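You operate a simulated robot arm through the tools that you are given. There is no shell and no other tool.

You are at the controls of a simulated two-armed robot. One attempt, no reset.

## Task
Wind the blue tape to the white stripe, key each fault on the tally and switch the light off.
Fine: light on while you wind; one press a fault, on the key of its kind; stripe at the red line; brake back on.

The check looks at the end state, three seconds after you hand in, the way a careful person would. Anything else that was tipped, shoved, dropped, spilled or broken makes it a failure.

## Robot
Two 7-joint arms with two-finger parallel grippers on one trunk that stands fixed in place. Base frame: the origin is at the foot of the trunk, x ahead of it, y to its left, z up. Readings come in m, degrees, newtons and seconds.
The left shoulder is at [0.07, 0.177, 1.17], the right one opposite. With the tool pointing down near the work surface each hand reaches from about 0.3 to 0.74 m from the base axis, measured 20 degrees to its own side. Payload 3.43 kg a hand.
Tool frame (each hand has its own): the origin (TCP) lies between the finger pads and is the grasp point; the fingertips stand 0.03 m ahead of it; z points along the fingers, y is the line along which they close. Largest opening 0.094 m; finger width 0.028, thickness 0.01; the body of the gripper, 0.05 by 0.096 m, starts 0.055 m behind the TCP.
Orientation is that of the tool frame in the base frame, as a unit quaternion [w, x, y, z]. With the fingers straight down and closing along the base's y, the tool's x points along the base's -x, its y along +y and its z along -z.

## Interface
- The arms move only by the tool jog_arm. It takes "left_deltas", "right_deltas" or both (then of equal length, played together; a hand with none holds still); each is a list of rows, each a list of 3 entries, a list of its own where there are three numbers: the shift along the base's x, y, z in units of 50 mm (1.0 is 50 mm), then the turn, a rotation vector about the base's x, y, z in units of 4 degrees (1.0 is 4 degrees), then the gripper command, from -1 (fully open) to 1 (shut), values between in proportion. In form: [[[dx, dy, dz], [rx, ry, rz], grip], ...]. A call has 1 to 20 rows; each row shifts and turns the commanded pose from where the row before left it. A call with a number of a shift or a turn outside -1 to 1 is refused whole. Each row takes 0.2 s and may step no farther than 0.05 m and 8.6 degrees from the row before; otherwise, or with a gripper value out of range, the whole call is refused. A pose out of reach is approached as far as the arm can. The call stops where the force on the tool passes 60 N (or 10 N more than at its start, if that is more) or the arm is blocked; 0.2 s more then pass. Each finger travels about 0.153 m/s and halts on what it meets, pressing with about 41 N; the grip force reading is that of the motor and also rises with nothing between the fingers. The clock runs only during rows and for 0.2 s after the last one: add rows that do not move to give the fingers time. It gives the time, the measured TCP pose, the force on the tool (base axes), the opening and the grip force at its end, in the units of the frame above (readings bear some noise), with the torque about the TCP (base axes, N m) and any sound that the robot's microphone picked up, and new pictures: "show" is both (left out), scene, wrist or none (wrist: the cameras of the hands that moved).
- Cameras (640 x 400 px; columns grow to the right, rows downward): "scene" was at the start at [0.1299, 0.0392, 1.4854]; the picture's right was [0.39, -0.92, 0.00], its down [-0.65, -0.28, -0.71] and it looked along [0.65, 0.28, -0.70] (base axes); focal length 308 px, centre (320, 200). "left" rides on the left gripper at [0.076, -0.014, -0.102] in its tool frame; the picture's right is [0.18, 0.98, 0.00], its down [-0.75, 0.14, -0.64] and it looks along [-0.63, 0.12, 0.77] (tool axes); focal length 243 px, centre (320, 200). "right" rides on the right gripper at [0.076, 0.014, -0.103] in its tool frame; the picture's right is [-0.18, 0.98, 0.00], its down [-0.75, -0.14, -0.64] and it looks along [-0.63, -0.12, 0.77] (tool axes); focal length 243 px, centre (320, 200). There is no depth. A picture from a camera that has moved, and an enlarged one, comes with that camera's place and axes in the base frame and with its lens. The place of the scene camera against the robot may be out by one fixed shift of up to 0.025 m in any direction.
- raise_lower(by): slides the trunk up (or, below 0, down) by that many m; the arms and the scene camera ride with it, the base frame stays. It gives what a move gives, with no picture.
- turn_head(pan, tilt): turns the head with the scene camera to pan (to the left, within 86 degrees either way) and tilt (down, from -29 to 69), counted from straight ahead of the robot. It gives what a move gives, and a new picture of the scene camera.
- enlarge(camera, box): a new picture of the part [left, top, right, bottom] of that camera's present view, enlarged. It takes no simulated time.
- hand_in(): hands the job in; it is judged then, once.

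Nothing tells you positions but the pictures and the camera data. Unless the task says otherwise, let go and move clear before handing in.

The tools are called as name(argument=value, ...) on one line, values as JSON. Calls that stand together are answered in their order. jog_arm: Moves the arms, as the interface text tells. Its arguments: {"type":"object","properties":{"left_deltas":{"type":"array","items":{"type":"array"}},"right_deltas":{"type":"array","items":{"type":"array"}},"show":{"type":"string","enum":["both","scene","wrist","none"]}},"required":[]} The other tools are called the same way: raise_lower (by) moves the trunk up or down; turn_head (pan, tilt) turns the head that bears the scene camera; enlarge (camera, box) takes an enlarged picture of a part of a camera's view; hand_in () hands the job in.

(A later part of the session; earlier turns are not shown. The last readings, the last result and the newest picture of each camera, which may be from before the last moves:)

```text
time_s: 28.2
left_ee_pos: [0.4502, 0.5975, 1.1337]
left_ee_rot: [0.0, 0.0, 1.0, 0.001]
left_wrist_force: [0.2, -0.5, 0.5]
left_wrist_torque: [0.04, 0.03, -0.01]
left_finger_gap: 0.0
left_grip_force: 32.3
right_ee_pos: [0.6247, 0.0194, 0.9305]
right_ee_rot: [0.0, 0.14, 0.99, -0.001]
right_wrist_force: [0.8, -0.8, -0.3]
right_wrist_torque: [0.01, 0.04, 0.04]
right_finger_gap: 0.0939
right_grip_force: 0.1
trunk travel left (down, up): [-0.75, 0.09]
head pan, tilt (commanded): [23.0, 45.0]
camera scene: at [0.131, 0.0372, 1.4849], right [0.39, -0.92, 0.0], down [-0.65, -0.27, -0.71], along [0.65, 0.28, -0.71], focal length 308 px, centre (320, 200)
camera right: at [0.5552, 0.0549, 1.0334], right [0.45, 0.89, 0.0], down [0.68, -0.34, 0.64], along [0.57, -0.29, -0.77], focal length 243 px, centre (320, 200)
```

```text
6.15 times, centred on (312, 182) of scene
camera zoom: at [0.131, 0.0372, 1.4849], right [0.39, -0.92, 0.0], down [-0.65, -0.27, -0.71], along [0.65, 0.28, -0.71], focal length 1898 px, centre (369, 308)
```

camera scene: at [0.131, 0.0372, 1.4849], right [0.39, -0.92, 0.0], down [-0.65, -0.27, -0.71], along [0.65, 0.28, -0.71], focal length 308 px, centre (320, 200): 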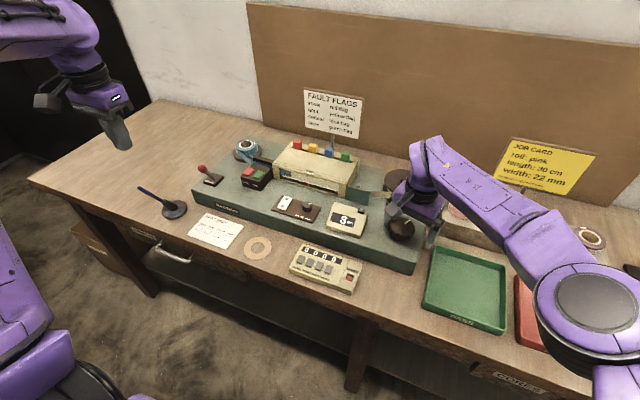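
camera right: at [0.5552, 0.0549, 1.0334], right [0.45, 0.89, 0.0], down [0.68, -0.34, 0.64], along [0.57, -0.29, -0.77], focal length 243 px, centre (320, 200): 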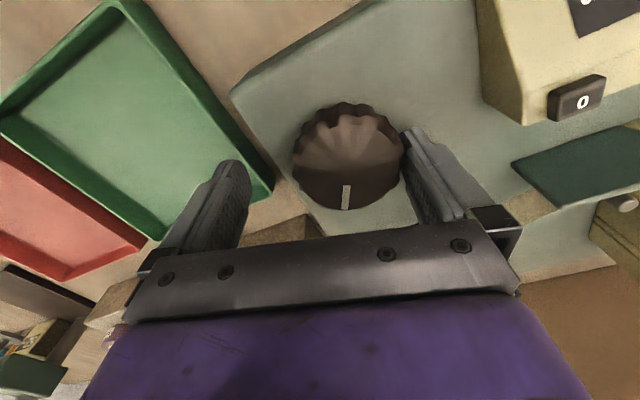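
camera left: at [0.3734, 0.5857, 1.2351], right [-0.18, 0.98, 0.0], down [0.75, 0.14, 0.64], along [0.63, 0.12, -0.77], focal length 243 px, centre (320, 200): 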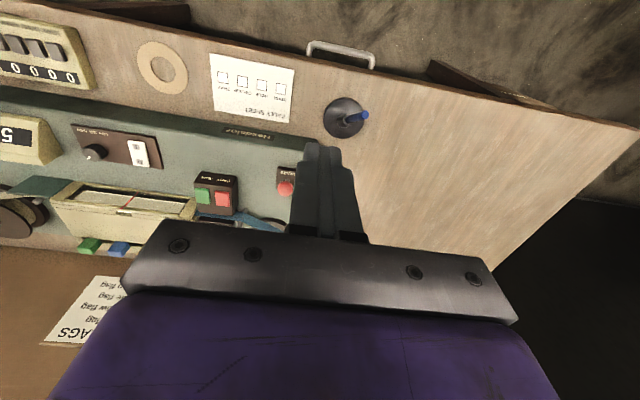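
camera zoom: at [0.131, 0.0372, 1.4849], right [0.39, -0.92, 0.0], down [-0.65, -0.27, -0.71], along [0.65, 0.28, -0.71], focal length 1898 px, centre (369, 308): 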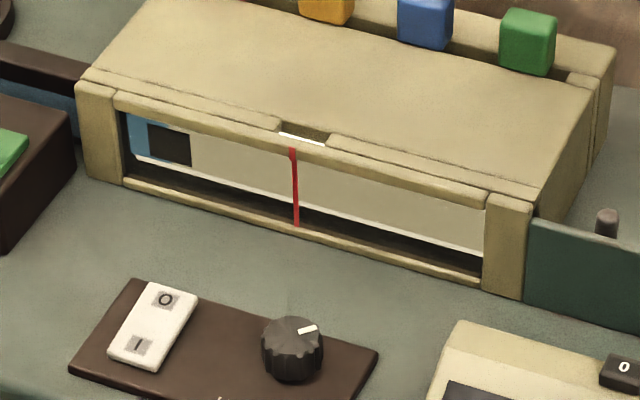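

Releasing let the hand spring back about 17 mm off-centre and the tape slipped to 8 cm; the black patch looks like the splice joining leader to blue. I'll re-centre the open gripper on the knob.

jog_arm(right_deltas=[[[-0.01, 0.18, 0], [0, 0, 0], -1], [[0, 0.17, -0.08], [0, 0, 0], -1], [[0, 0, 0], [0, 0, 0], -1]], show="both")

enlarge(camera="right", box=[200, 80, 440, 230])

```text
time_s: 29.0
left_ee_pos: [0.4495, 0.5988, 1.1325]
left_ee_rot: [0.0, 0.0, 1.0, 0.0]
left_wrist_force: [0.5, 0.9, 0.2]
left_wrist_torque: [0.01, 0.04, 0.01]
left_finger_gap: 0.0
left_grip_force: 33.2
right_ee_pos: [0.6228, 0.037, 0.927]
right_ee_rot: [0.0, 0.139, 0.99, 0.0]
right_wrist_force: [-0.3, -0.3, 0.1]
right_wrist_torque: [-0.02, 0.02, -0.02]
right_finger_gap: 0.094
right_grip_force: 0.1
trunk travel left (down, up): [-0.75, 0.09]
head pan, tilt (commanded): [23.0, 45.0]
camera scene: at [0.1298, 0.0392, 1.4851], right [0.39, -0.92, 0.0], down [-0.65, -0.28, -0.71], along [0.65, 0.28, -0.71], focal length 308 px, centre (320, 200)
camera right: at [0.5534, 0.0741, 1.0299], right [0.45, 0.89, 0.0], down [0.69, -0.34, 0.64], along [0.57, -0.29, -0.77], focal length 243 px, centre (320, 200)
```

scene: 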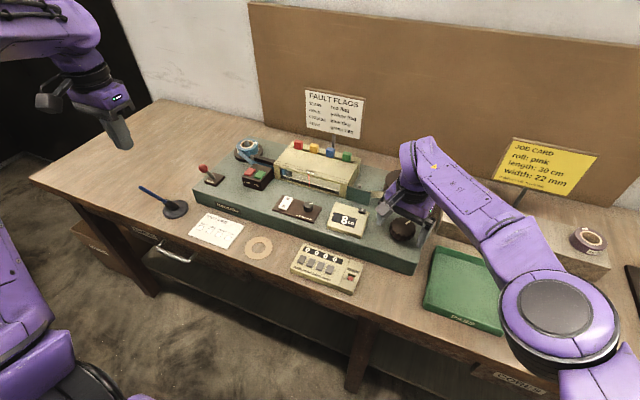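
right: 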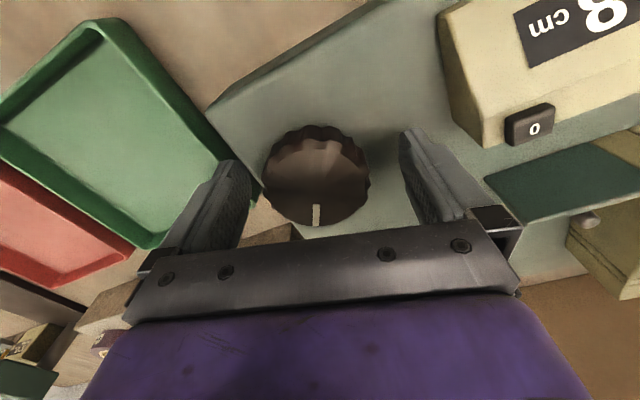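

```text
2.67 times, centred on (320, 155) of right
camera zoom: at [0.5534, 0.0741, 1.0299], right [0.45, 0.89, 0.0], down [0.69, -0.34, 0.64], along [0.57, -0.29, -0.77], focal length 647 px, centre (320, 320)
```

zoom: 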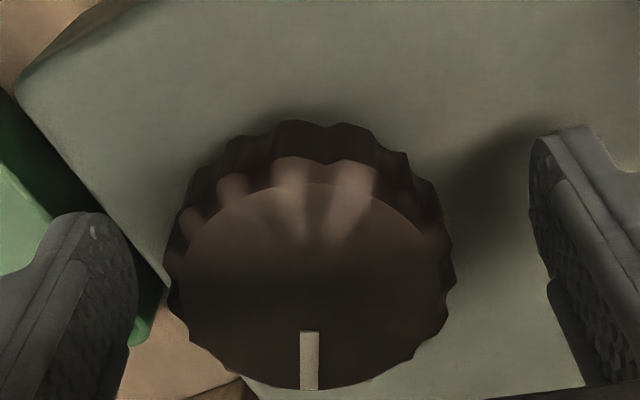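

Nearly centred (about 1.7 mm off). I'll nudge, close the grip and check the force before turning.

jog_arm(right_deltas=[[[0, -0.033, 0], [0, 0, 0], -1], [[0, 0, 0], [0, 0, 0], 0], [[0, 0, 0], [0, 0, 0], 1], [[0, 0, 0], [0, 0, 0], 1], [[0, 0, 0], [0, 0, 0], 1]], show="scene")

enlarge(camera="scene", box=[262, 150, 390, 240])

```text
time_s: 30.2
left_ee_pos: [0.4503, 0.5982, 1.1322]
left_ee_rot: [0.0, 0.0, 1.0, 0.001]
left_wrist_force: [-0.4, -0.1, 0.8]
left_wrist_torque: [0.02, 0.0, -0.03]
left_finger_gap: 0.0
left_grip_force: 32.2
right_ee_pos: [0.6241, 0.0351, 0.9268]
right_ee_rot: [0.0, 0.14, 0.99, 0.0]
right_wrist_force: [0.8, -6.3, -1.4]
right_wrist_torque: [-0.15, 0.12, -0.01]
right_finger_gap: 0.0582
right_grip_force: 44.9
trunk travel left (down, up): [-0.75, 0.09]
head pan, tilt (commanded): [23.0, 45.0]
camera scene: at [0.1303, 0.0382, 1.485], right [0.39, -0.92, 0.0], down [-0.65, -0.28, -0.71], along [0.65, 0.28, -0.71], focal length 308 px, centre (320, 200)
```

scene: 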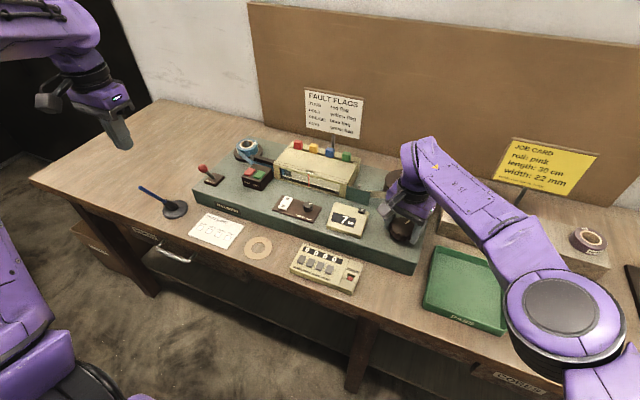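

```text
4.44 times, centred on (326, 195) of scene
camera zoom: at [0.1303, 0.0382, 1.485], right [0.39, -0.92, 0.0], down [-0.65, -0.28, -0.71], along [0.65, 0.28, -0.71], focal length 1370 px, centre (293, 222)
```

zoom: 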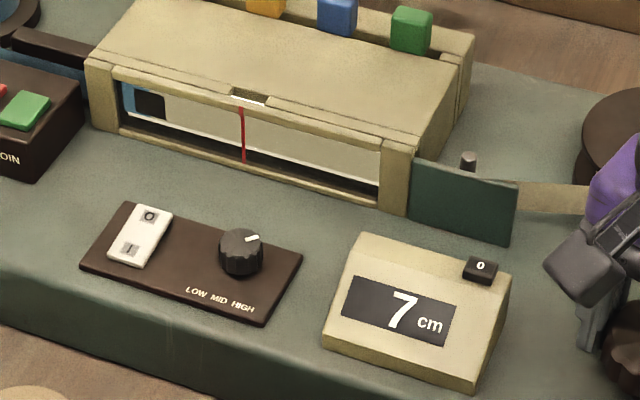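

Grip force is low and balanced now. I'll wind clockwise 10° slowly and check the window and flags.

jog_arm(right_deltas=[[[0, 0, 0], [0, 0, -0.5], 1], [[0, 0, 0], [0, 0, -0.5], 1], [[0, 0, 0], [0, 0, -0.5], 1], [[0, 0, 0], [0, 0, -0.5], 1], [[0, 0, 0], [0, 0, -0.5], 1], [[0, 0, 0], [0, 0, 0], 1]], show="none")

enlarge(camera="scene", box=[262, 130, 390, 240])

```text
time_s: 31.6
left_ee_pos: [0.4508, 0.5982, 1.1331]
left_ee_rot: [0.0, 0.0, 1.0, 0.0]
left_wrist_force: [-0.6, -0.1, 0.6]
left_wrist_torque: [-0.02, 0.03, 0.01]
left_finger_gap: 0.0001
left_grip_force: 32.8
right_ee_pos: [0.6248, 0.0359, 0.9274]
right_ee_rot: [-0.001, 0.225, 0.974, 0.001]
right_wrist_force: [4.6, -7.8, 1.2]
right_wrist_torque: [-0.13, 0.11, -0.05]
right_finger_gap: 0.0578
right_grip_force: 44.9
trunk travel left (down, up): [-0.75, 0.09]
head pan, tilt (commanded): [23.0, 45.0]
```

```text
3.64 times, centred on (326, 185) of scene
camera zoom: at [0.1311, 0.0379, 1.485], right [0.39, -0.92, 0.0], down [-0.65, -0.28, -0.71], along [0.65, 0.28, -0.71], focal length 1121 px, centre (298, 254)
```

zoom: 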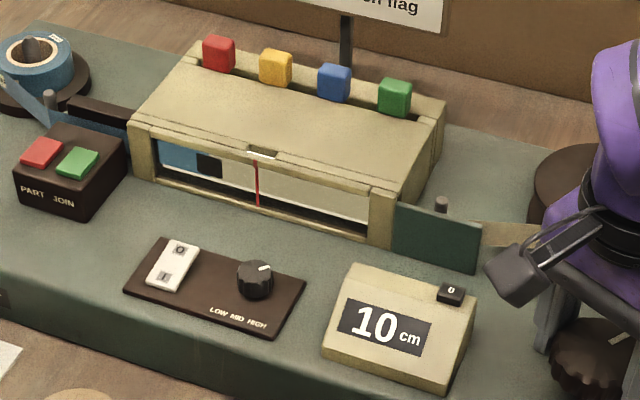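

10° gives about 3 cm, as expected. Continuing in steps with a tight view on the window and flags.

jog_arm(right_deltas=[[[0, 0, 0], [0, 0, -0.5], 1], [[0, 0, 0], [0, 0, -0.5], 1], [[0, 0, 0], [0, 0, -0.5], 1], [[0, 0, 0], [0, 0, -0.5], 1], [[0, 0, 0], [0, 0, -0.5], 1], [[0, 0, 0], [0, 0, 0], 1]], show="none")

enlarge(camera="scene", box=[276, 138, 372, 198])

enlarge(camera="scene", box=[320, 200, 384, 240])

```text
time_s: 33.0
left_ee_pos: [0.4504, 0.598, 1.1324]
left_ee_rot: [0.0, 0.001, 1.0, 0.002]
left_wrist_force: [0.1, -1.1, 0.7]
left_wrist_torque: [-0.03, -0.02, -0.03]
left_finger_gap: 0.0001
left_grip_force: 32.4
right_ee_pos: [0.625, 0.0352, 0.9272]
right_ee_rot: [0.0, 0.31, 0.951, -0.001]
right_wrist_force: [5.5, -6.6, -0.3]
right_wrist_torque: [-0.06, -0.57, 0.0]
right_finger_gap: 0.0578
right_grip_force: 44.9
trunk travel left (down, up): [-0.75, 0.09]
head pan, tilt (commanded): [23.0, 45.0]
```

```text
6.67 times, centred on (324, 168) of scene
camera zoom: at [0.131, 0.0381, 1.485], right [0.39, -0.92, 0.0], down [-0.65, -0.28, -0.71], along [0.65, 0.28, -0.71], focal length 2056 px, centre (293, 413)
```

zoom: 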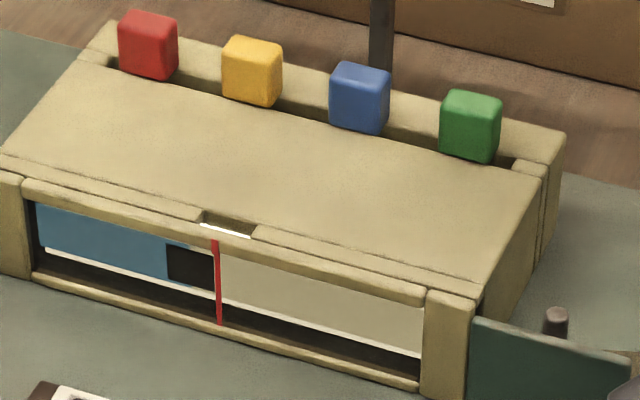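

```text
10.00 times, centred on (352, 220) of scene
camera zoom: at [0.131, 0.0381, 1.485], right [0.39, -0.92, 0.0], down [-0.65, -0.28, -0.71], along [0.65, 0.28, -0.71], focal length 3084 px, centre (0, 0)
```

zoom: 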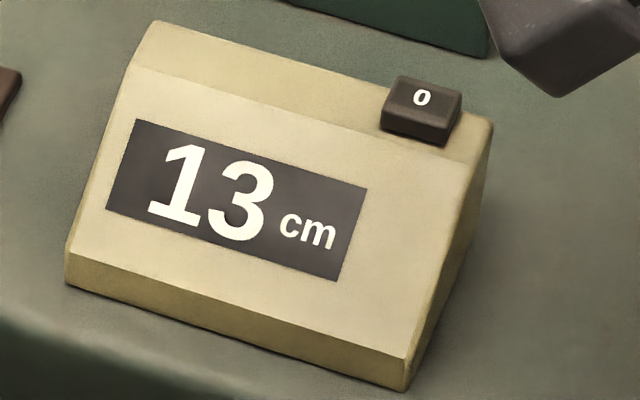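

The splice is now at the red line at 13 cm; clean blue so far. Continuing.

jog_arm(right_deltas=[[[0, 0, 0], [0, 0, -0.5], 1], [[0, 0, 0], [0, 0, -0.5], 1], [[0, 0, 0], [0, 0, -0.5], 1], [[0, 0, 0], [0, 0, -0.5], 1], [[0, 0, 0], [0, 0, -0.5], 1], [[0, 0, 0], [0, 0, 0], 1]], show="none")

enlarge(camera="scene", box=[276, 138, 372, 198])

```text
time_s: 34.4
left_ee_pos: [0.4507, 0.5978, 1.1327]
left_ee_rot: [0.0, 0.001, 1.0, 0.001]
left_wrist_force: [-0.2, 0.3, 0.6]
left_wrist_torque: [0.0, -0.04, 0.01]
left_finger_gap: 0.0003
left_grip_force: 33.4
right_ee_pos: [0.6239, 0.0356, 0.9275]
right_ee_rot: [-0.002, 0.392, 0.92, 0.0]
right_wrist_force: [6.7, -7.5, 3.3]
right_wrist_torque: [-0.27, 0.23, -0.02]
right_finger_gap: 0.0578
right_grip_force: 45.0
trunk travel left (down, up): [-0.75, 0.09]
head pan, tilt (commanded): [23.0, 45.0]
```

```text
6.67 times, centred on (324, 168) of scene
camera zoom: at [0.1312, 0.0375, 1.485], right [0.39, -0.92, 0.0], down [-0.65, -0.28, -0.71], along [0.65, 0.28, -0.71], focal length 2056 px, centre (293, 413)
```

zoom: 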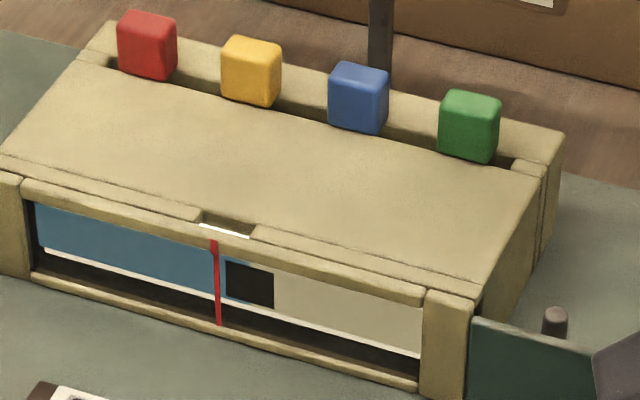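

jog_arm(right_deltas=[[[0, 0, 0], [0, 0, -0.5], 1], [[0, 0, 0], [0, 0, -0.5], 1], [[0, 0, 0], [0, 0, -0.5], 1], [[0, 0, 0], [0, 0, -0.5], 1], [[0, 0, 0], [0, 0, -0.5], 1], [[0, 0, 0], [0, 0, 0], 1]], show="none")

enlarge(camera="scene", box=[276, 138, 372, 198])

```text
time_s: 35.8
left_ee_pos: [0.4506, 0.5966, 1.1332]
left_ee_rot: [0.0, 0.0, 1.0, 0.001]
left_wrist_force: [0.4, 0.2, -0.3]
left_wrist_torque: [0.04, 0.0, 0.0]
left_finger_gap: 0.0004
left_grip_force: 33.0
right_ee_pos: [0.6241, 0.0348, 0.9277]
right_ee_rot: [-0.001, 0.47, 0.883, 0.001]
right_wrist_force: [8.8, -7.6, 4.0]
right_wrist_torque: [-0.11, -0.43, -0.01]
right_finger_gap: 0.0578
right_grip_force: 45.0
trunk travel left (down, up): [-0.75, 0.09]
head pan, tilt (commanded): [23.0, 45.0]
```

```text
6.67 times, centred on (324, 168) of scene
camera zoom: at [0.1311, 0.0374, 1.485], right [0.39, -0.92, 0.0], down [-0.65, -0.28, -0.71], along [0.65, 0.28, -0.71], focal length 2056 px, centre (293, 413)
```

zoom: 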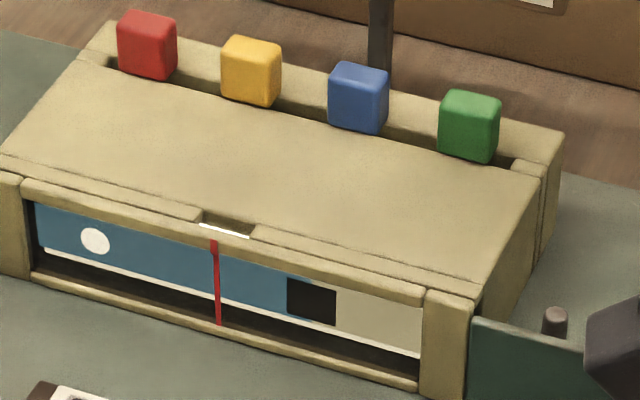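

A white disc appears in the blue tape – a hole, it seems. I'll zoom in and keep winding to see which flag responds at the line.

enlarge(camera="scene", box=[278, 160, 326, 190])

jog_arm(right_deltas=[[[0, 0, 0], [0, 0, -0.5], 1], [[0, 0, 0], [0, 0, -0.5], 1], [[0, 0, 0], [0, 0, -0.5], 1], [[0, 0, 0], [0, 0, -0.5], 1], [[0, 0, 0], [0, 0, 0], 1]], show="none")

enlarge(camera="scene", box=[276, 138, 372, 198])

```text
13.33 times, centred on (302, 175) of scene
camera zoom: at [0.1311, 0.0374, 1.485], right [0.39, -0.92, 0.0], down [-0.65, -0.28, -0.71], along [0.65, 0.28, -0.71], focal length 4111 px, centre (560, 533)
```

zoom: 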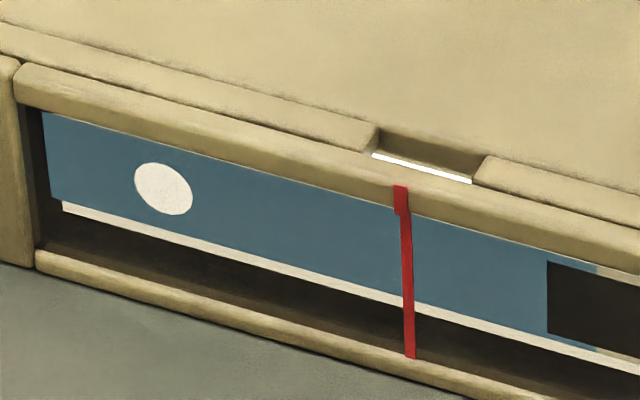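

```text
time_s: 37.0
left_ee_pos: [0.4513, 0.5975, 1.1333]
left_ee_rot: [0.0, 0.0, 1.0, 0.001]
left_wrist_force: [-0.5, -0.6, -0.3]
left_wrist_torque: [0.04, -0.02, -0.02]
left_finger_gap: 0.0
left_grip_force: 33.1
right_ee_pos: [0.6238, 0.0351, 0.9273]
right_ee_rot: [0.0, 0.53, 0.848, 0.0]
right_wrist_force: [10.1, -7.2, 3.1]
right_wrist_torque: [0.23, -0.3, 0.01]
right_finger_gap: 0.058
right_grip_force: 45.3
trunk travel left (down, up): [-0.75, 0.09]
head pan, tilt (commanded): [23.0, 45.0]
```

```text
6.67 times, centred on (324, 168) of scene
camera zoom: at [0.1316, 0.0375, 1.4849], right [0.39, -0.92, 0.0], down [-0.65, -0.28, -0.71], along [0.65, 0.28, -0.71], focal length 2056 px, centre (293, 413)
```

zoom: 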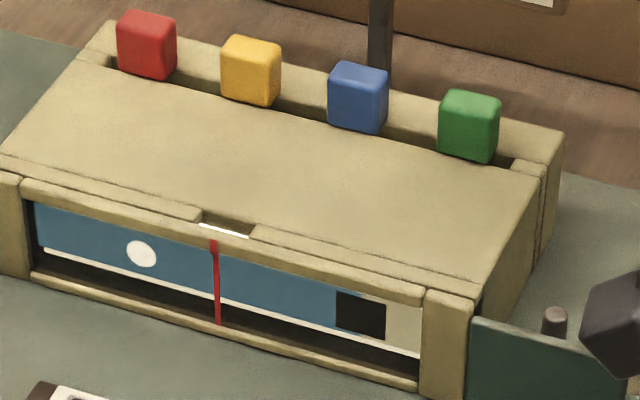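

The disc is bright like the backlight. I'll bring it to the red line to see if a flag moves.

jog_arm(right_deltas=[[[0, 0, 0], [0, 0, -0.5], 1], [[0, 0, 0], [0, 0, -0.5], 1], [[0, 0, 0], [0, 0, -0.5], 1], [[0, 0, 0], [0, 0, -0.5], 1], [[0, 0, 0], [0, 0, -0.5], 1], [[0, 0, 0], [0, 0, -0.5], 1], [[0, 0, 0], [0, 0, 0], 1]], show="none")

enlarge(camera="scene", box=[276, 138, 372, 198])

```text
time_s: 38.6
left_ee_pos: [0.4512, 0.5972, 1.1332]
left_ee_rot: [0.0, 0.0, 1.0, 0.001]
left_wrist_force: [0.0, 0.3, -0.4]
left_wrist_torque: [0.03, 0.03, 0.01]
left_finger_gap: 0.0002
left_grip_force: 33.2
right_ee_pos: [0.6251, 0.0357, 0.9275]
right_ee_rot: [-0.001, 0.617, 0.787, 0.0]
right_wrist_force: [10.1, -7.4, 5.3]
right_wrist_torque: [-0.31, 0.19, -0.03]
right_finger_gap: 0.0577
right_grip_force: 44.9
trunk travel left (down, up): [-0.75, 0.09]
head pan, tilt (commanded): [23.0, 45.0]
```

```text
6.67 times, centred on (324, 168) of scene
camera zoom: at [0.1312, 0.0375, 1.485], right [0.39, -0.92, 0.0], down [-0.65, -0.28, -0.71], along [0.65, 0.28, -0.71], focal length 2056 px, centre (293, 413)
```

zoom: 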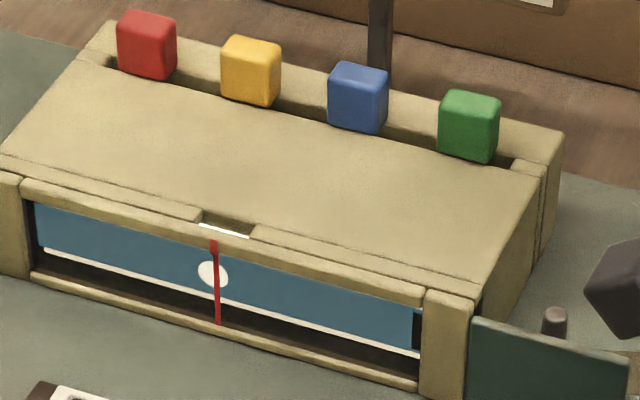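

Hole is at the line and no flag moves, so the flags are just labels; I'll identify faults by sight. Count: 1 hole. Continuing to wind.

jog_arm(right_deltas=[[[0, 0, 0], [0, 0, -0.6], 1], [[0, 0, 0], [0, 0, -0.6], 1], [[0, 0, 0], [0, 0, -0.6], 1], [[0, 0, 0], [0, 0, -0.6], 1], [[0, 0, 0], [0, 0, -0.6], 1], [[0, 0, 0], [0, 0, -0.6], 1], [[0, 0, 0], [0, 0, 0], 1]], show="none")

enlarge(camera="scene", box=[276, 150, 356, 200])

```text
time_s: 40.2
left_ee_pos: [0.4522, 0.5975, 1.1323]
left_ee_rot: [-0.001, 0.0, 1.0, 0.001]
left_wrist_force: [0.5, 0.0, 0.5]
left_wrist_torque: [0.0, -0.02, 0.01]
left_finger_gap: 0.0
left_grip_force: 32.5
right_ee_pos: [0.6246, 0.0352, 0.9269]
right_ee_rot: [0.0, 0.71, 0.704, 0.001]
right_wrist_force: [15.6, -6.6, 7.9]
right_wrist_torque: [0.41, -0.24, -0.02]
right_finger_gap: 0.0577
right_grip_force: 44.7
trunk travel left (down, up): [-0.75, 0.09]
head pan, tilt (commanded): [23.0, 45.0]
```

```text
8.00 times, centred on (316, 175) of scene
camera zoom: at [0.132, 0.0374, 1.4849], right [0.39, -0.92, 0.0], down [-0.65, -0.28, -0.71], along [0.65, 0.28, -0.71], focal length 2467 px, centre (352, 400)
```

zoom: 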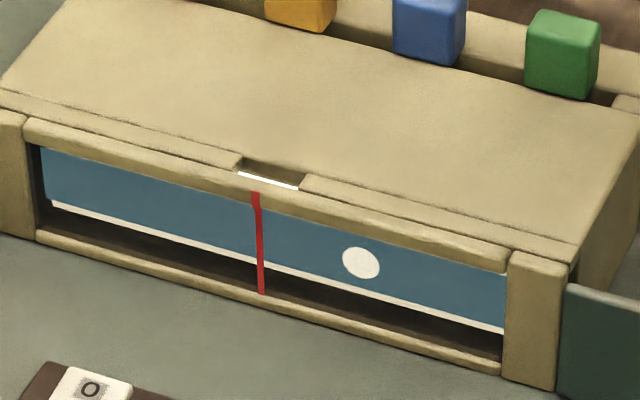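

jog_arm(right_deltas=[[[0, 0, 0], [0, 0, -0.6], 1], [[0, 0, 0], [0, 0, -0.6], 1], [[0, 0, 0], [0, 0, -0.6], 1], [[0, 0, 0], [0, 0, -0.6], 1], [[0, 0, 0], [0, 0, -0.6], 1], [[0, 0, 0], [0, 0, -0.6], 1], [[0, 0, 0], [0, 0, 0], 1]], show="none")

enlarge(camera="scene", box=[276, 150, 356, 200])

```text
time_s: 41.8
left_ee_pos: [0.4506, 0.5976, 1.1319]
left_ee_rot: [0.0, 0.0, 1.0, 0.001]
left_wrist_force: [0.5, 0.7, -0.6]
left_wrist_torque: [-0.02, -0.04, 0.01]
left_finger_gap: 0.0002
left_grip_force: 32.9
right_ee_pos: [0.6247, 0.0348, 0.9286]
right_ee_rot: [0.0, 0.793, 0.609, 0.0]
right_wrist_force: [17.0, -7.1, 13.0]
right_wrist_torque: [-0.39, -0.03, 0.03]
right_finger_gap: 0.0576
right_grip_force: 44.2
trunk travel left (down, up): [-0.75, 0.09]
head pan, tilt (commanded): [23.0, 45.0]
```

```text
8.00 times, centred on (316, 175) of scene
camera zoom: at [0.1317, 0.0375, 1.485], right [0.39, -0.92, 0.0], down [-0.65, -0.28, -0.71], along [0.65, 0.28, -0.71], focal length 2467 px, centre (352, 400)
```

zoom: 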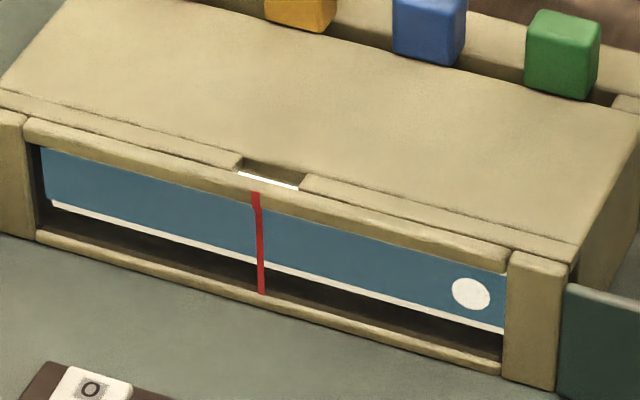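

jog_arm(right_deltas=[[[0, 0, 0], [0, 0, -0.6], 1], [[0, 0, 0], [0, 0, -0.6], 1], [[0, 0, 0], [0, 0, -0.6], 1], [[0, 0, 0], [0, 0, -0.6], 1], [[0, 0, 0], [0, 0, -0.6], 1], [[0, 0, 0], [0, 0, -0.6], 1], [[0, 0, 0], [0, 0, 0], 1]], show="none")

enlarge(camera="scene", box=[276, 150, 356, 200])

```text
time_s: 43.4
left_ee_pos: [0.4517, 0.5969, 1.1332]
left_ee_rot: [0.0, -0.001, 1.0, 0.001]
left_wrist_force: [0.1, -0.2, 0.7]
left_wrist_torque: [-0.02, 0.0, -0.01]
left_finger_gap: 0.0
left_grip_force: 33.2
right_ee_pos: [0.6259, 0.0355, 0.9276]
right_ee_rot: [0.0, 0.863, 0.505, 0.0]
right_wrist_force: [18.7, -7.6, 14.6]
right_wrist_torque: [0.07, -0.33, -0.01]
right_finger_gap: 0.0579
right_grip_force: 45.3
trunk travel left (down, up): [-0.75, 0.09]
head pan, tilt (commanded): [23.0, 45.0]
```

```text
8.00 times, centred on (316, 175) of scene
camera zoom: at [0.1317, 0.0371, 1.485], right [0.39, -0.92, 0.0], down [-0.65, -0.28, -0.71], along [0.65, 0.28, -0.71], focal length 2467 px, centre (352, 400)
```

zoom: 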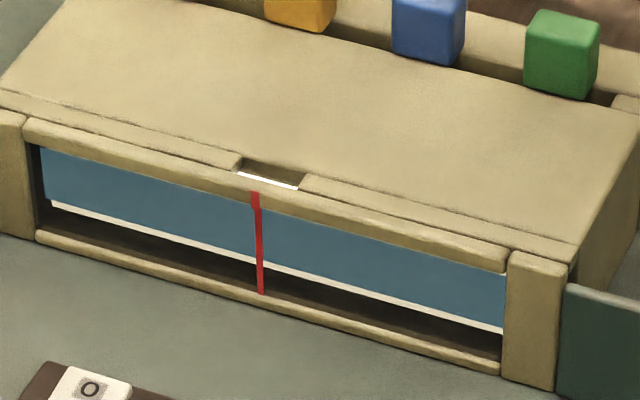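

enlarge(camera="scene", box=[278, 162, 342, 198])

jog_arm(right_deltas=[[[0, 0, 0], [0, 0, -0.6], 1], [[0, 0, 0], [0, 0, -0.6], 1], [[0, 0, 0], [0, 0, -0.6], 1], [[0, 0, 0], [0, 0, -0.6], 1], [[0, 0, 0], [0, 0, -0.6], 1], [[0, 0, 0], [0, 0, -0.6], 1], [[0, 0, 0], [0, 0, 0], 1]], show="none")

enlarge(camera="scene", box=[278, 162, 342, 198])

```text
10.00 times, centred on (310, 180) of scene
camera zoom: at [0.1317, 0.0371, 1.485], right [0.39, -0.92, 0.0], down [-0.65, -0.28, -0.71], along [0.65, 0.28, -0.71], focal length 3084 px, centre (420, 400)
```

zoom: 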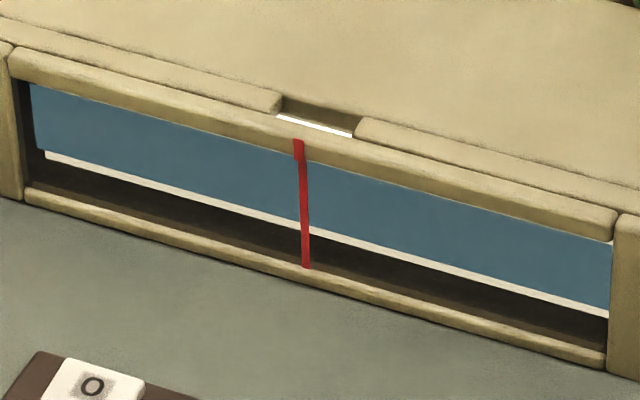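

```text
time_s: 45.0
left_ee_pos: [0.4516, 0.5976, 1.1336]
left_ee_rot: [0.0, 0.0, 1.0, 0.001]
left_wrist_force: [-0.8, -0.3, -0.5]
left_wrist_torque: [-0.04, 0.01, 0.0]
left_finger_gap: 0.0
left_grip_force: 33.1
right_ee_pos: [0.6255, 0.0351, 0.9277]
right_ee_rot: [0.0, 0.92, 0.393, 0.001]
right_wrist_force: [19.2, -6.8, 14.0]
right_wrist_torque: [0.15, -0.58, -0.02]
right_finger_gap: 0.0576
right_grip_force: 45.0
trunk travel left (down, up): [-0.75, 0.09]
head pan, tilt (commanded): [23.0, 45.0]
```

```text
10.00 times, centred on (310, 180) of scene
camera zoom: at [0.1318, 0.0371, 1.4849], right [0.39, -0.92, 0.0], down [-0.65, -0.28, -0.71], along [0.65, 0.28, -0.71], focal length 3084 px, centre (420, 400)
```

zoom: 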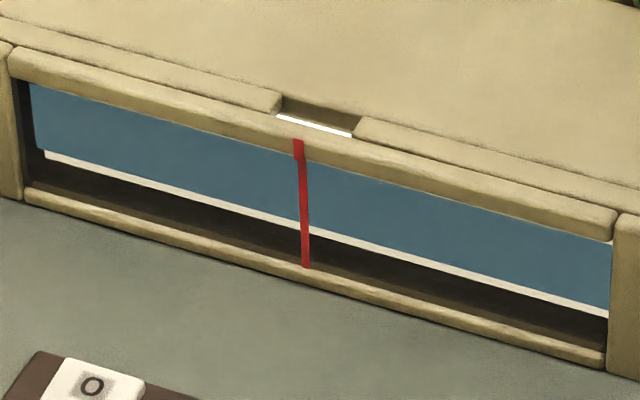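

No feature visible; I'll verify the counter is still advancing and look at the hand.

enlarge(camera="scene", box=[310, 170, 454, 260])

enlarge(camera="scene", box=[190, 130, 286, 190])

```text
4.44 times, centred on (382, 215) of scene
camera zoom: at [0.1318, 0.0371, 1.4849], right [0.39, -0.92, 0.0], down [-0.65, -0.28, -0.71], along [0.65, 0.28, -0.71], focal length 1370 px, centre (44, 133)
```

zoom: 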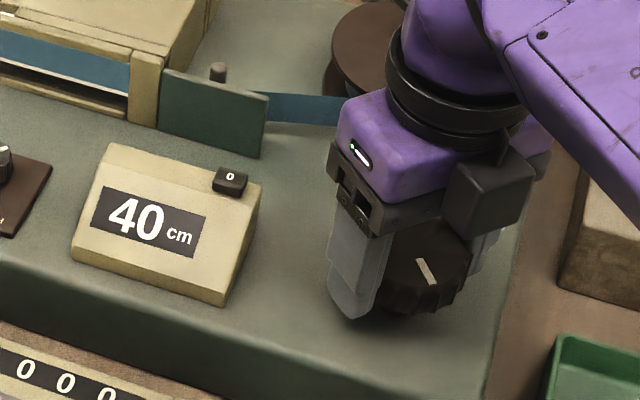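

```text
6.67 times, centred on (238, 160) of scene
camera zoom: at [0.1318, 0.0371, 1.4849], right [0.39, -0.92, 0.0], down [-0.65, -0.28, -0.71], along [0.65, 0.28, -0.71], focal length 2056 px, centre (867, 467)
```

zoom: 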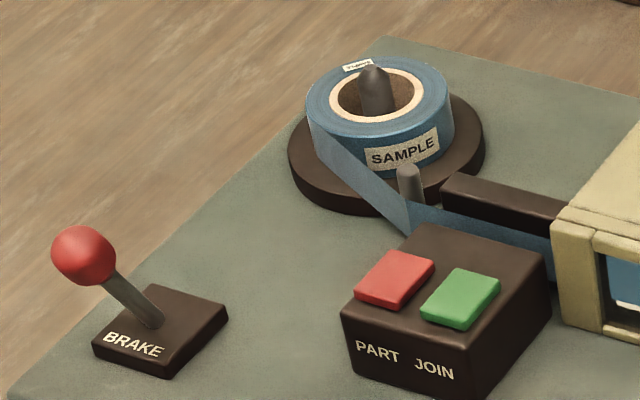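

Counter reads 40 cm and the tape advances properly. Continuing.

jog_arm(right_deltas=[[[0, 0, 0], [0, 0, -0.6], 1], [[0, 0, 0], [0, 0, -0.6], 1], [[0, 0, 0], [0, 0, -0.6], 1], [[0, 0, 0], [0, 0, -0.6], 1], [[0, 0, 0], [0, 0, -0.6], 1], [[0, 0, 0], [0, 0, -0.6], 1], [[0, 0, 0], [0, 0, 0], 1]], show="none")

enlarge(camera="scene", box=[278, 162, 342, 198])

```text
time_s: 46.6
left_ee_pos: [0.4507, 0.5969, 1.1333]
left_ee_rot: [-0.001, -0.001, 1.0, 0.001]
left_wrist_force: [1.0, -0.3, -0.2]
left_wrist_torque: [0.03, -0.02, -0.03]
left_finger_gap: 0.0002
left_grip_force: 32.5
right_ee_pos: [0.625, 0.0353, 0.9269]
right_ee_rot: [0.0, 0.962, 0.274, 0.0]
right_wrist_force: [20.6, -6.7, 14.9]
right_wrist_torque: [-0.17, -0.19, 0.01]
right_finger_gap: 0.0577
right_grip_force: 45.1
trunk travel left (down, up): [-0.75, 0.09]
head pan, tilt (commanded): [23.0, 45.0]
```

```text
10.00 times, centred on (310, 180) of scene
camera zoom: at [0.1322, 0.037, 1.4849], right [0.39, -0.92, 0.0], down [-0.65, -0.28, -0.71], along [0.65, 0.28, -0.71], focal length 3084 px, centre (420, 400)
```

zoom: 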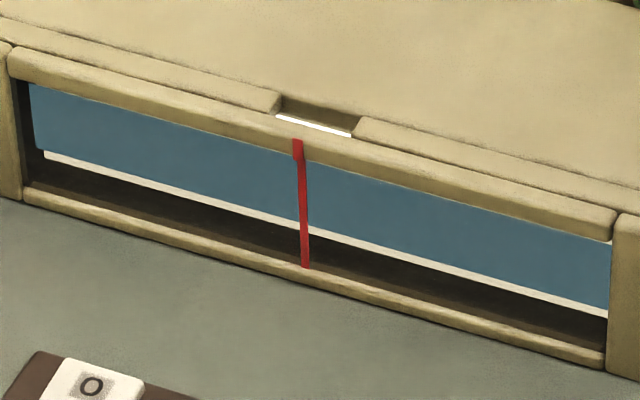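

jog_arm(right_deltas=[[[0, 0, 0], [0, 0, -0.6], 1], [[0, 0, 0], [0, 0, -0.6], 1], [[0, 0, 0], [0, 0, -0.6], 1], [[0, 0, 0], [0, 0, -0.6], 1], [[0, 0, 0], [0, 0, -0.6], 1], [[0, 0, 0], [0, 0, -0.6], 1], [[0, 0, 0], [0, 0, 0], 1]], show="none")

enlarge(camera="scene", box=[278, 162, 342, 198])

```text
time_s: 48.2
left_ee_pos: [0.4525, 0.5966, 1.1327]
left_ee_rot: [-0.001, 0.0, 1.0, 0.001]
left_wrist_force: [-0.5, 0.9, 0.0]
left_wrist_torque: [-0.02, 0.0, -0.01]
left_finger_gap: 0.0
left_grip_force: 33.2
right_ee_pos: [0.6234, 0.0364, 0.9273]
right_ee_rot: [-0.001, 0.988, 0.153, 0.0]
right_wrist_force: [20.3, -6.7, 13.0]
right_wrist_torque: [0.25, -0.65, 0.0]
right_finger_gap: 0.0575
right_grip_force: 44.5
trunk travel left (down, up): [-0.75, 0.09]
head pan, tilt (commanded): [23.0, 45.0]
```

```text
10.00 times, centred on (310, 180) of scene
camera zoom: at [0.1321, 0.0371, 1.4849], right [0.39, -0.92, 0.0], down [-0.65, -0.28, -0.71], along [0.65, 0.28, -0.71], focal length 3084 px, centre (420, 400)
```

zoom: 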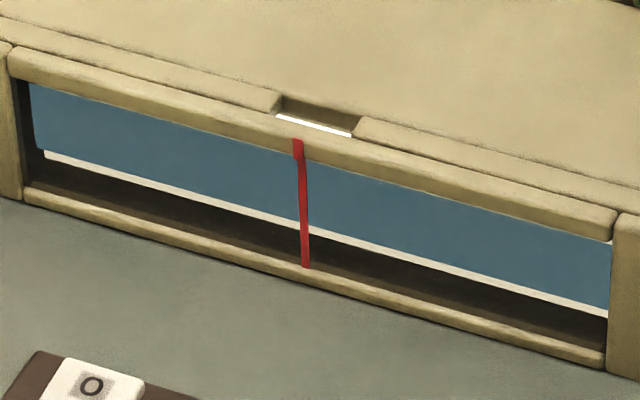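

jog_arm(right_deltas=[[[0, 0, 0], [0, 0, -0.6], 1], [[0, 0, 0], [0, 0, -0.6], 1], [[0, 0, 0], [0, 0, -0.6], 1], [[0, 0, 0], [0, 0, -0.6], 1], [[0, 0, 0], [0, 0, -0.6], 1], [[0, 0, 0], [0, 0, -0.6], 1], [[0, 0, 0], [0, 0, 0], 1]], show="none")

enlarge(camera="scene", box=[278, 162, 342, 198])

enlarge(camera="scene", box=[310, 170, 454, 260])

```text
time_s: 49.8
left_ee_pos: [0.4511, 0.5978, 1.133]
left_ee_rot: [0.0, 0.0, 1.0, 0.001]
left_wrist_force: [-1.0, 0.1, 0.7]
left_wrist_torque: [-0.01, -0.01, -0.01]
left_finger_gap: 0.0
left_grip_force: 32.9
right_ee_pos: [0.6254, 0.0347, 0.9279]
right_ee_rot: [0.0, 1.0, 0.028, -0.001]
right_wrist_force: [14.4, -5.9, 8.6]
right_wrist_torque: [0.35, -0.87, 0.03]
right_finger_gap: 0.0577
right_grip_force: 45.4
trunk travel left (down, up): [-0.75, 0.09]
head pan, tilt (commanded): [23.0, 45.0]
```

```text
10.00 times, centred on (310, 180) of scene
camera zoom: at [0.1316, 0.0373, 1.4849], right [0.39, -0.92, 0.0], down [-0.65, -0.28, -0.71], along [0.65, 0.28, -0.71], focal length 3084 px, centre (420, 400)
```

zoom: 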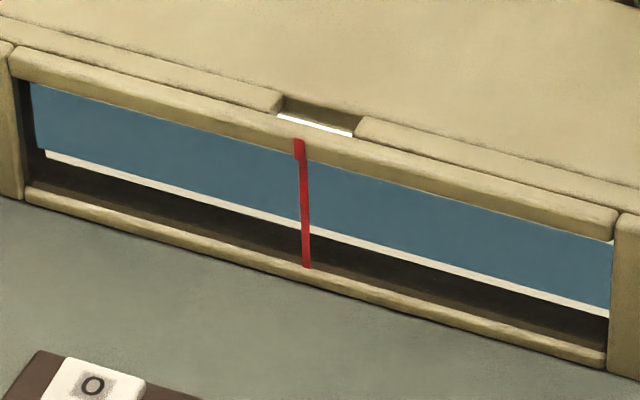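

```text
4.44 times, centred on (382, 215) of scene
camera zoom: at [0.1316, 0.0373, 1.4849], right [0.39, -0.92, 0.0], down [-0.65, -0.28, -0.71], along [0.65, 0.28, -0.71], focal length 1370 px, centre (44, 133)
```

zoom: 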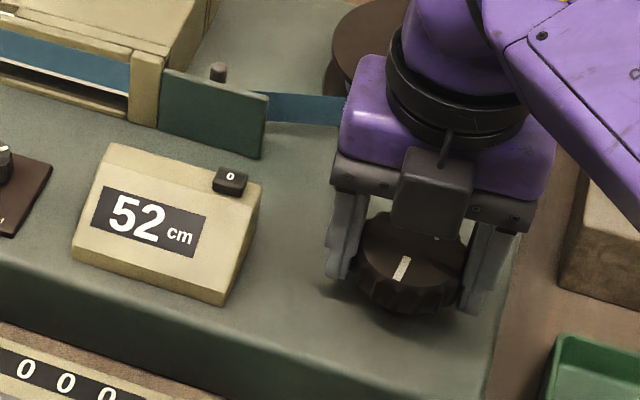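

52 cm, still clean. Continuing.

jog_arm(right_deltas=[[[0, 0, 0], [0, 0, -0.6], 1], [[0, 0, 0], [0, 0, -0.6], 1], [[0, 0, 0], [0, 0, -0.6], 1], [[0, 0, 0], [0, 0, -0.6], 1], [[0, 0, 0], [0, 0, -0.6], 1], [[0, 0, 0], [0, 0, -0.6], 1], [[0, 0, 0], [0, 0, 0], 1]], show="none")

enlarge(camera="scene", box=[278, 162, 342, 198])

```text
time_s: 51.4
left_ee_pos: [0.452, 0.5968, 1.133]
left_ee_rot: [0.0, 0.0, 1.0, 0.001]
left_wrist_force: [0.3, -0.5, 0.0]
left_wrist_torque: [-0.02, 0.02, -0.02]
left_finger_gap: 0.0002
left_grip_force: 32.8
right_ee_pos: [0.6253, 0.0351, 0.9274]
right_ee_rot: [0.0, 0.995, -0.099, -0.001]
right_wrist_force: [14.8, -7.6, 10.6]
right_wrist_torque: [-0.07, 0.33, -0.01]
right_finger_gap: 0.0576
right_grip_force: 44.3
trunk travel left (down, up): [-0.75, 0.09]
head pan, tilt (commanded): [23.0, 45.0]
```

```text
10.00 times, centred on (310, 180) of scene
camera zoom: at [0.1318, 0.0369, 1.4849], right [0.39, -0.92, 0.0], down [-0.65, -0.28, -0.71], along [0.65, 0.28, -0.71], focal length 3084 px, centre (420, 400)
```

zoom: 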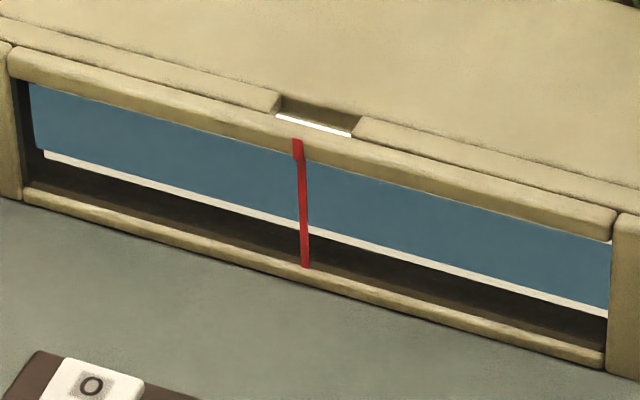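

jog_arm(right_deltas=[[[0, 0, 0], [0, 0, -0.6], 1], [[0, 0, 0], [0, 0, -0.6], 1], [[0, 0, 0], [0, 0, -0.6], 1], [[0, 0, 0], [0, 0, -0.6], 1], [[0, 0, 0], [0, 0, -0.6], 1], [[0, 0, 0], [0, 0, -0.6], 1], [[0, 0, 0], [0, 0, 0], 1]], show="none")

enlarge(camera="scene", box=[278, 162, 342, 198])

```text
time_s: 53.0
left_ee_pos: [0.4514, 0.5974, 1.1327]
left_ee_rot: [0.0, -0.001, 1.0, 0.002]
left_wrist_force: [-0.5, 0.3, 0.5]
left_wrist_torque: [0.01, 0.02, 0.0]
left_finger_gap: 0.0001
left_grip_force: 33.3
right_ee_pos: [0.6246, 0.0355, 0.9271]
right_ee_rot: [0.0, 0.975, -0.222, 0.0]
right_wrist_force: [15.8, -6.0, 9.3]
right_wrist_torque: [0.55, -0.36, -0.03]
right_finger_gap: 0.0576
right_grip_force: 45.5
trunk travel left (down, up): [-0.75, 0.09]
head pan, tilt (commanded): [23.0, 45.0]
```

```text
10.00 times, centred on (310, 180) of scene
camera zoom: at [0.1318, 0.037, 1.4849], right [0.39, -0.92, 0.0], down [-0.65, -0.28, -0.71], along [0.65, 0.28, -0.71], focal length 3084 px, centre (420, 400)
```

zoom: 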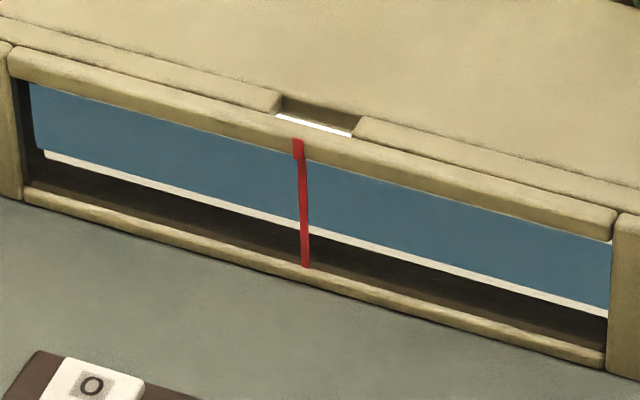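

jog_arm(right_deltas=[[[0, 0, 0], [0, 0, -0.6], 1], [[0, 0, 0], [0, 0, -0.6], 1], [[0, 0, 0], [0, 0, -0.6], 1], [[0, 0, 0], [0, 0, -0.6], 1], [[0, 0, 0], [0, 0, -0.6], 1], [[0, 0, 0], [0, 0, -0.6], 1], [[0, 0, 0], [0, 0, 0], 1]], show="none")

enlarge(camera="scene", box=[278, 162, 342, 198])

enlarge(camera="scene", box=[310, 170, 454, 260])

```text
time_s: 54.6
left_ee_pos: [0.4515, 0.5974, 1.1326]
left_ee_rot: [-0.001, -0.001, 1.0, 0.001]
left_wrist_force: [-0.2, 0.8, 0.0]
left_wrist_torque: [-0.03, -0.01, 0.01]
left_finger_gap: 0.0
left_grip_force: 33.2
right_ee_pos: [0.6249, 0.0347, 0.927]
right_ee_rot: [-0.001, 0.939, -0.343, -0.001]
right_wrist_force: [16.1, -4.2, 8.8]
right_wrist_torque: [0.13, -0.24, -0.01]
right_finger_gap: 0.0577
right_grip_force: 44.4
trunk travel left (down, up): [-0.75, 0.09]
head pan, tilt (commanded): [23.0, 45.0]
```

```text
10.00 times, centred on (310, 180) of scene
camera zoom: at [0.1323, 0.0375, 1.4849], right [0.39, -0.92, 0.0], down [-0.65, -0.28, -0.71], along [0.65, 0.28, -0.71], focal length 3084 px, centre (420, 400)
```

zoom: 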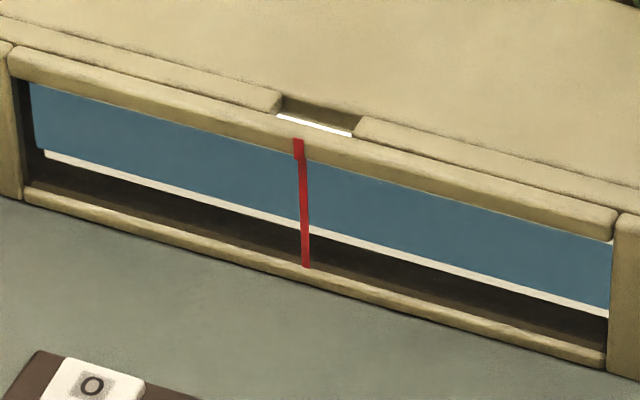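

```text
4.44 times, centred on (382, 215) of scene
camera zoom: at [0.1323, 0.0375, 1.4849], right [0.39, -0.92, 0.0], down [-0.65, -0.28, -0.71], along [0.65, 0.28, -0.71], focal length 1370 px, centre (44, 133)
```

zoom: 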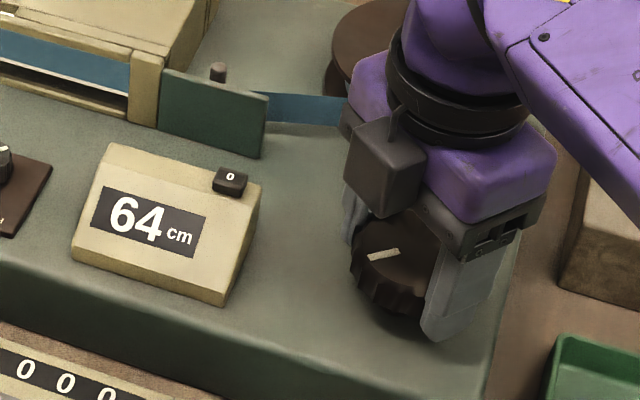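

64 cm now, tape clean. Continuing.

jog_arm(right_deltas=[[[0, 0, 0], [0, 0, -0.6], 1], [[0, 0, 0], [0, 0, -0.6], 1], [[0, 0, 0], [0, 0, -0.6], 1], [[0, 0, 0], [0, 0, -0.6], 1], [[0, 0, 0], [0, 0, -0.6], 1], [[0, 0, 0], [0, 0, -0.6], 1], [[0, 0, 0], [0, 0, 0], 1]], show="none")

enlarge(camera="scene", box=[278, 162, 342, 198])

```text
time_s: 56.2
left_ee_pos: [0.4516, 0.5968, 1.1325]
left_ee_rot: [-0.001, 0.0, 1.0, 0.001]
left_wrist_force: [0.4, -0.1, -0.2]
left_wrist_torque: [0.01, -0.01, 0.01]
left_finger_gap: 0.0002
left_grip_force: 33.4
right_ee_pos: [0.6251, 0.0346, 0.9286]
right_ee_rot: [0.0, 0.889, -0.458, -0.001]
right_wrist_force: [16.1, -4.6, 9.6]
right_wrist_torque: [-0.12, 0.46, 0.01]
right_finger_gap: 0.0577
right_grip_force: 45.6
trunk travel left (down, up): [-0.75, 0.09]
head pan, tilt (commanded): [23.0, 45.0]
```

```text
10.00 times, centred on (310, 180) of scene
camera zoom: at [0.1319, 0.0374, 1.4849], right [0.39, -0.92, 0.0], down [-0.65, -0.28, -0.71], along [0.65, 0.28, -0.71], focal length 3084 px, centre (420, 400)
```

zoom: 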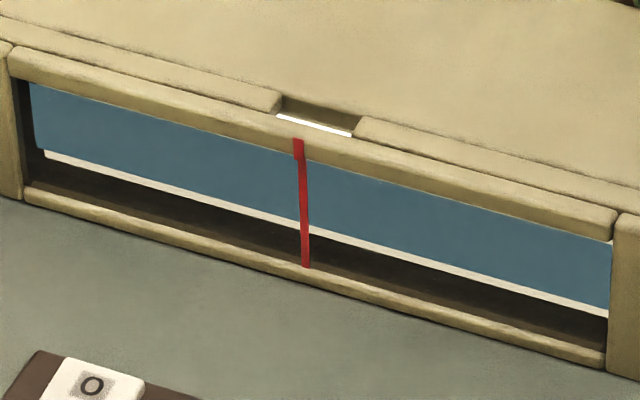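

jog_arm(right_deltas=[[[0, 0, 0], [0, 0, -0.6], 1], [[0, 0, 0], [0, 0, -0.6], 1], [[0, 0, 0], [0, 0, -0.6], 1], [[0, 0, 0], [0, 0, -0.6], 1], [[0, 0, 0], [0, 0, -0.6], 1], [[0, 0, 0], [0, 0, -0.6], 1], [[0, 0, 0], [0, 0, 0], 1]], show="none")

enlarge(camera="scene", box=[278, 162, 342, 198])

```text
time_s: 57.8
left_ee_pos: [0.4505, 0.5974, 1.1332]
left_ee_rot: [0.0, 0.0, 1.0, 0.0]
left_wrist_force: [-0.2, -0.9, -0.5]
left_wrist_torque: [-0.03, 0.0, -0.03]
left_finger_gap: 0.0
left_grip_force: 33.1
right_ee_pos: [0.6259, 0.0344, 0.9275]
right_ee_rot: [0.001, 0.824, -0.566, -0.001]
right_wrist_force: [14.4, -5.8, 9.9]
right_wrist_torque: [0.3, -0.31, 0.01]
right_finger_gap: 0.0575
right_grip_force: 44.9
trunk travel left (down, up): [-0.75, 0.09]
head pan, tilt (commanded): [23.0, 45.0]
```

```text
10.00 times, centred on (310, 180) of scene
camera zoom: at [0.1316, 0.0368, 1.4849], right [0.39, -0.92, 0.0], down [-0.65, -0.28, -0.71], along [0.65, 0.28, -0.71], focal length 3084 px, centre (420, 400)
```

zoom: 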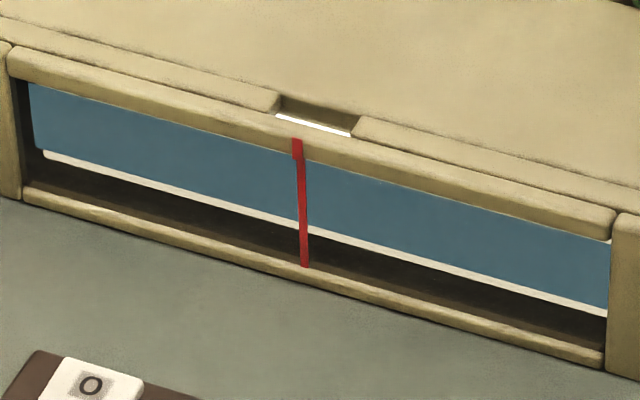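

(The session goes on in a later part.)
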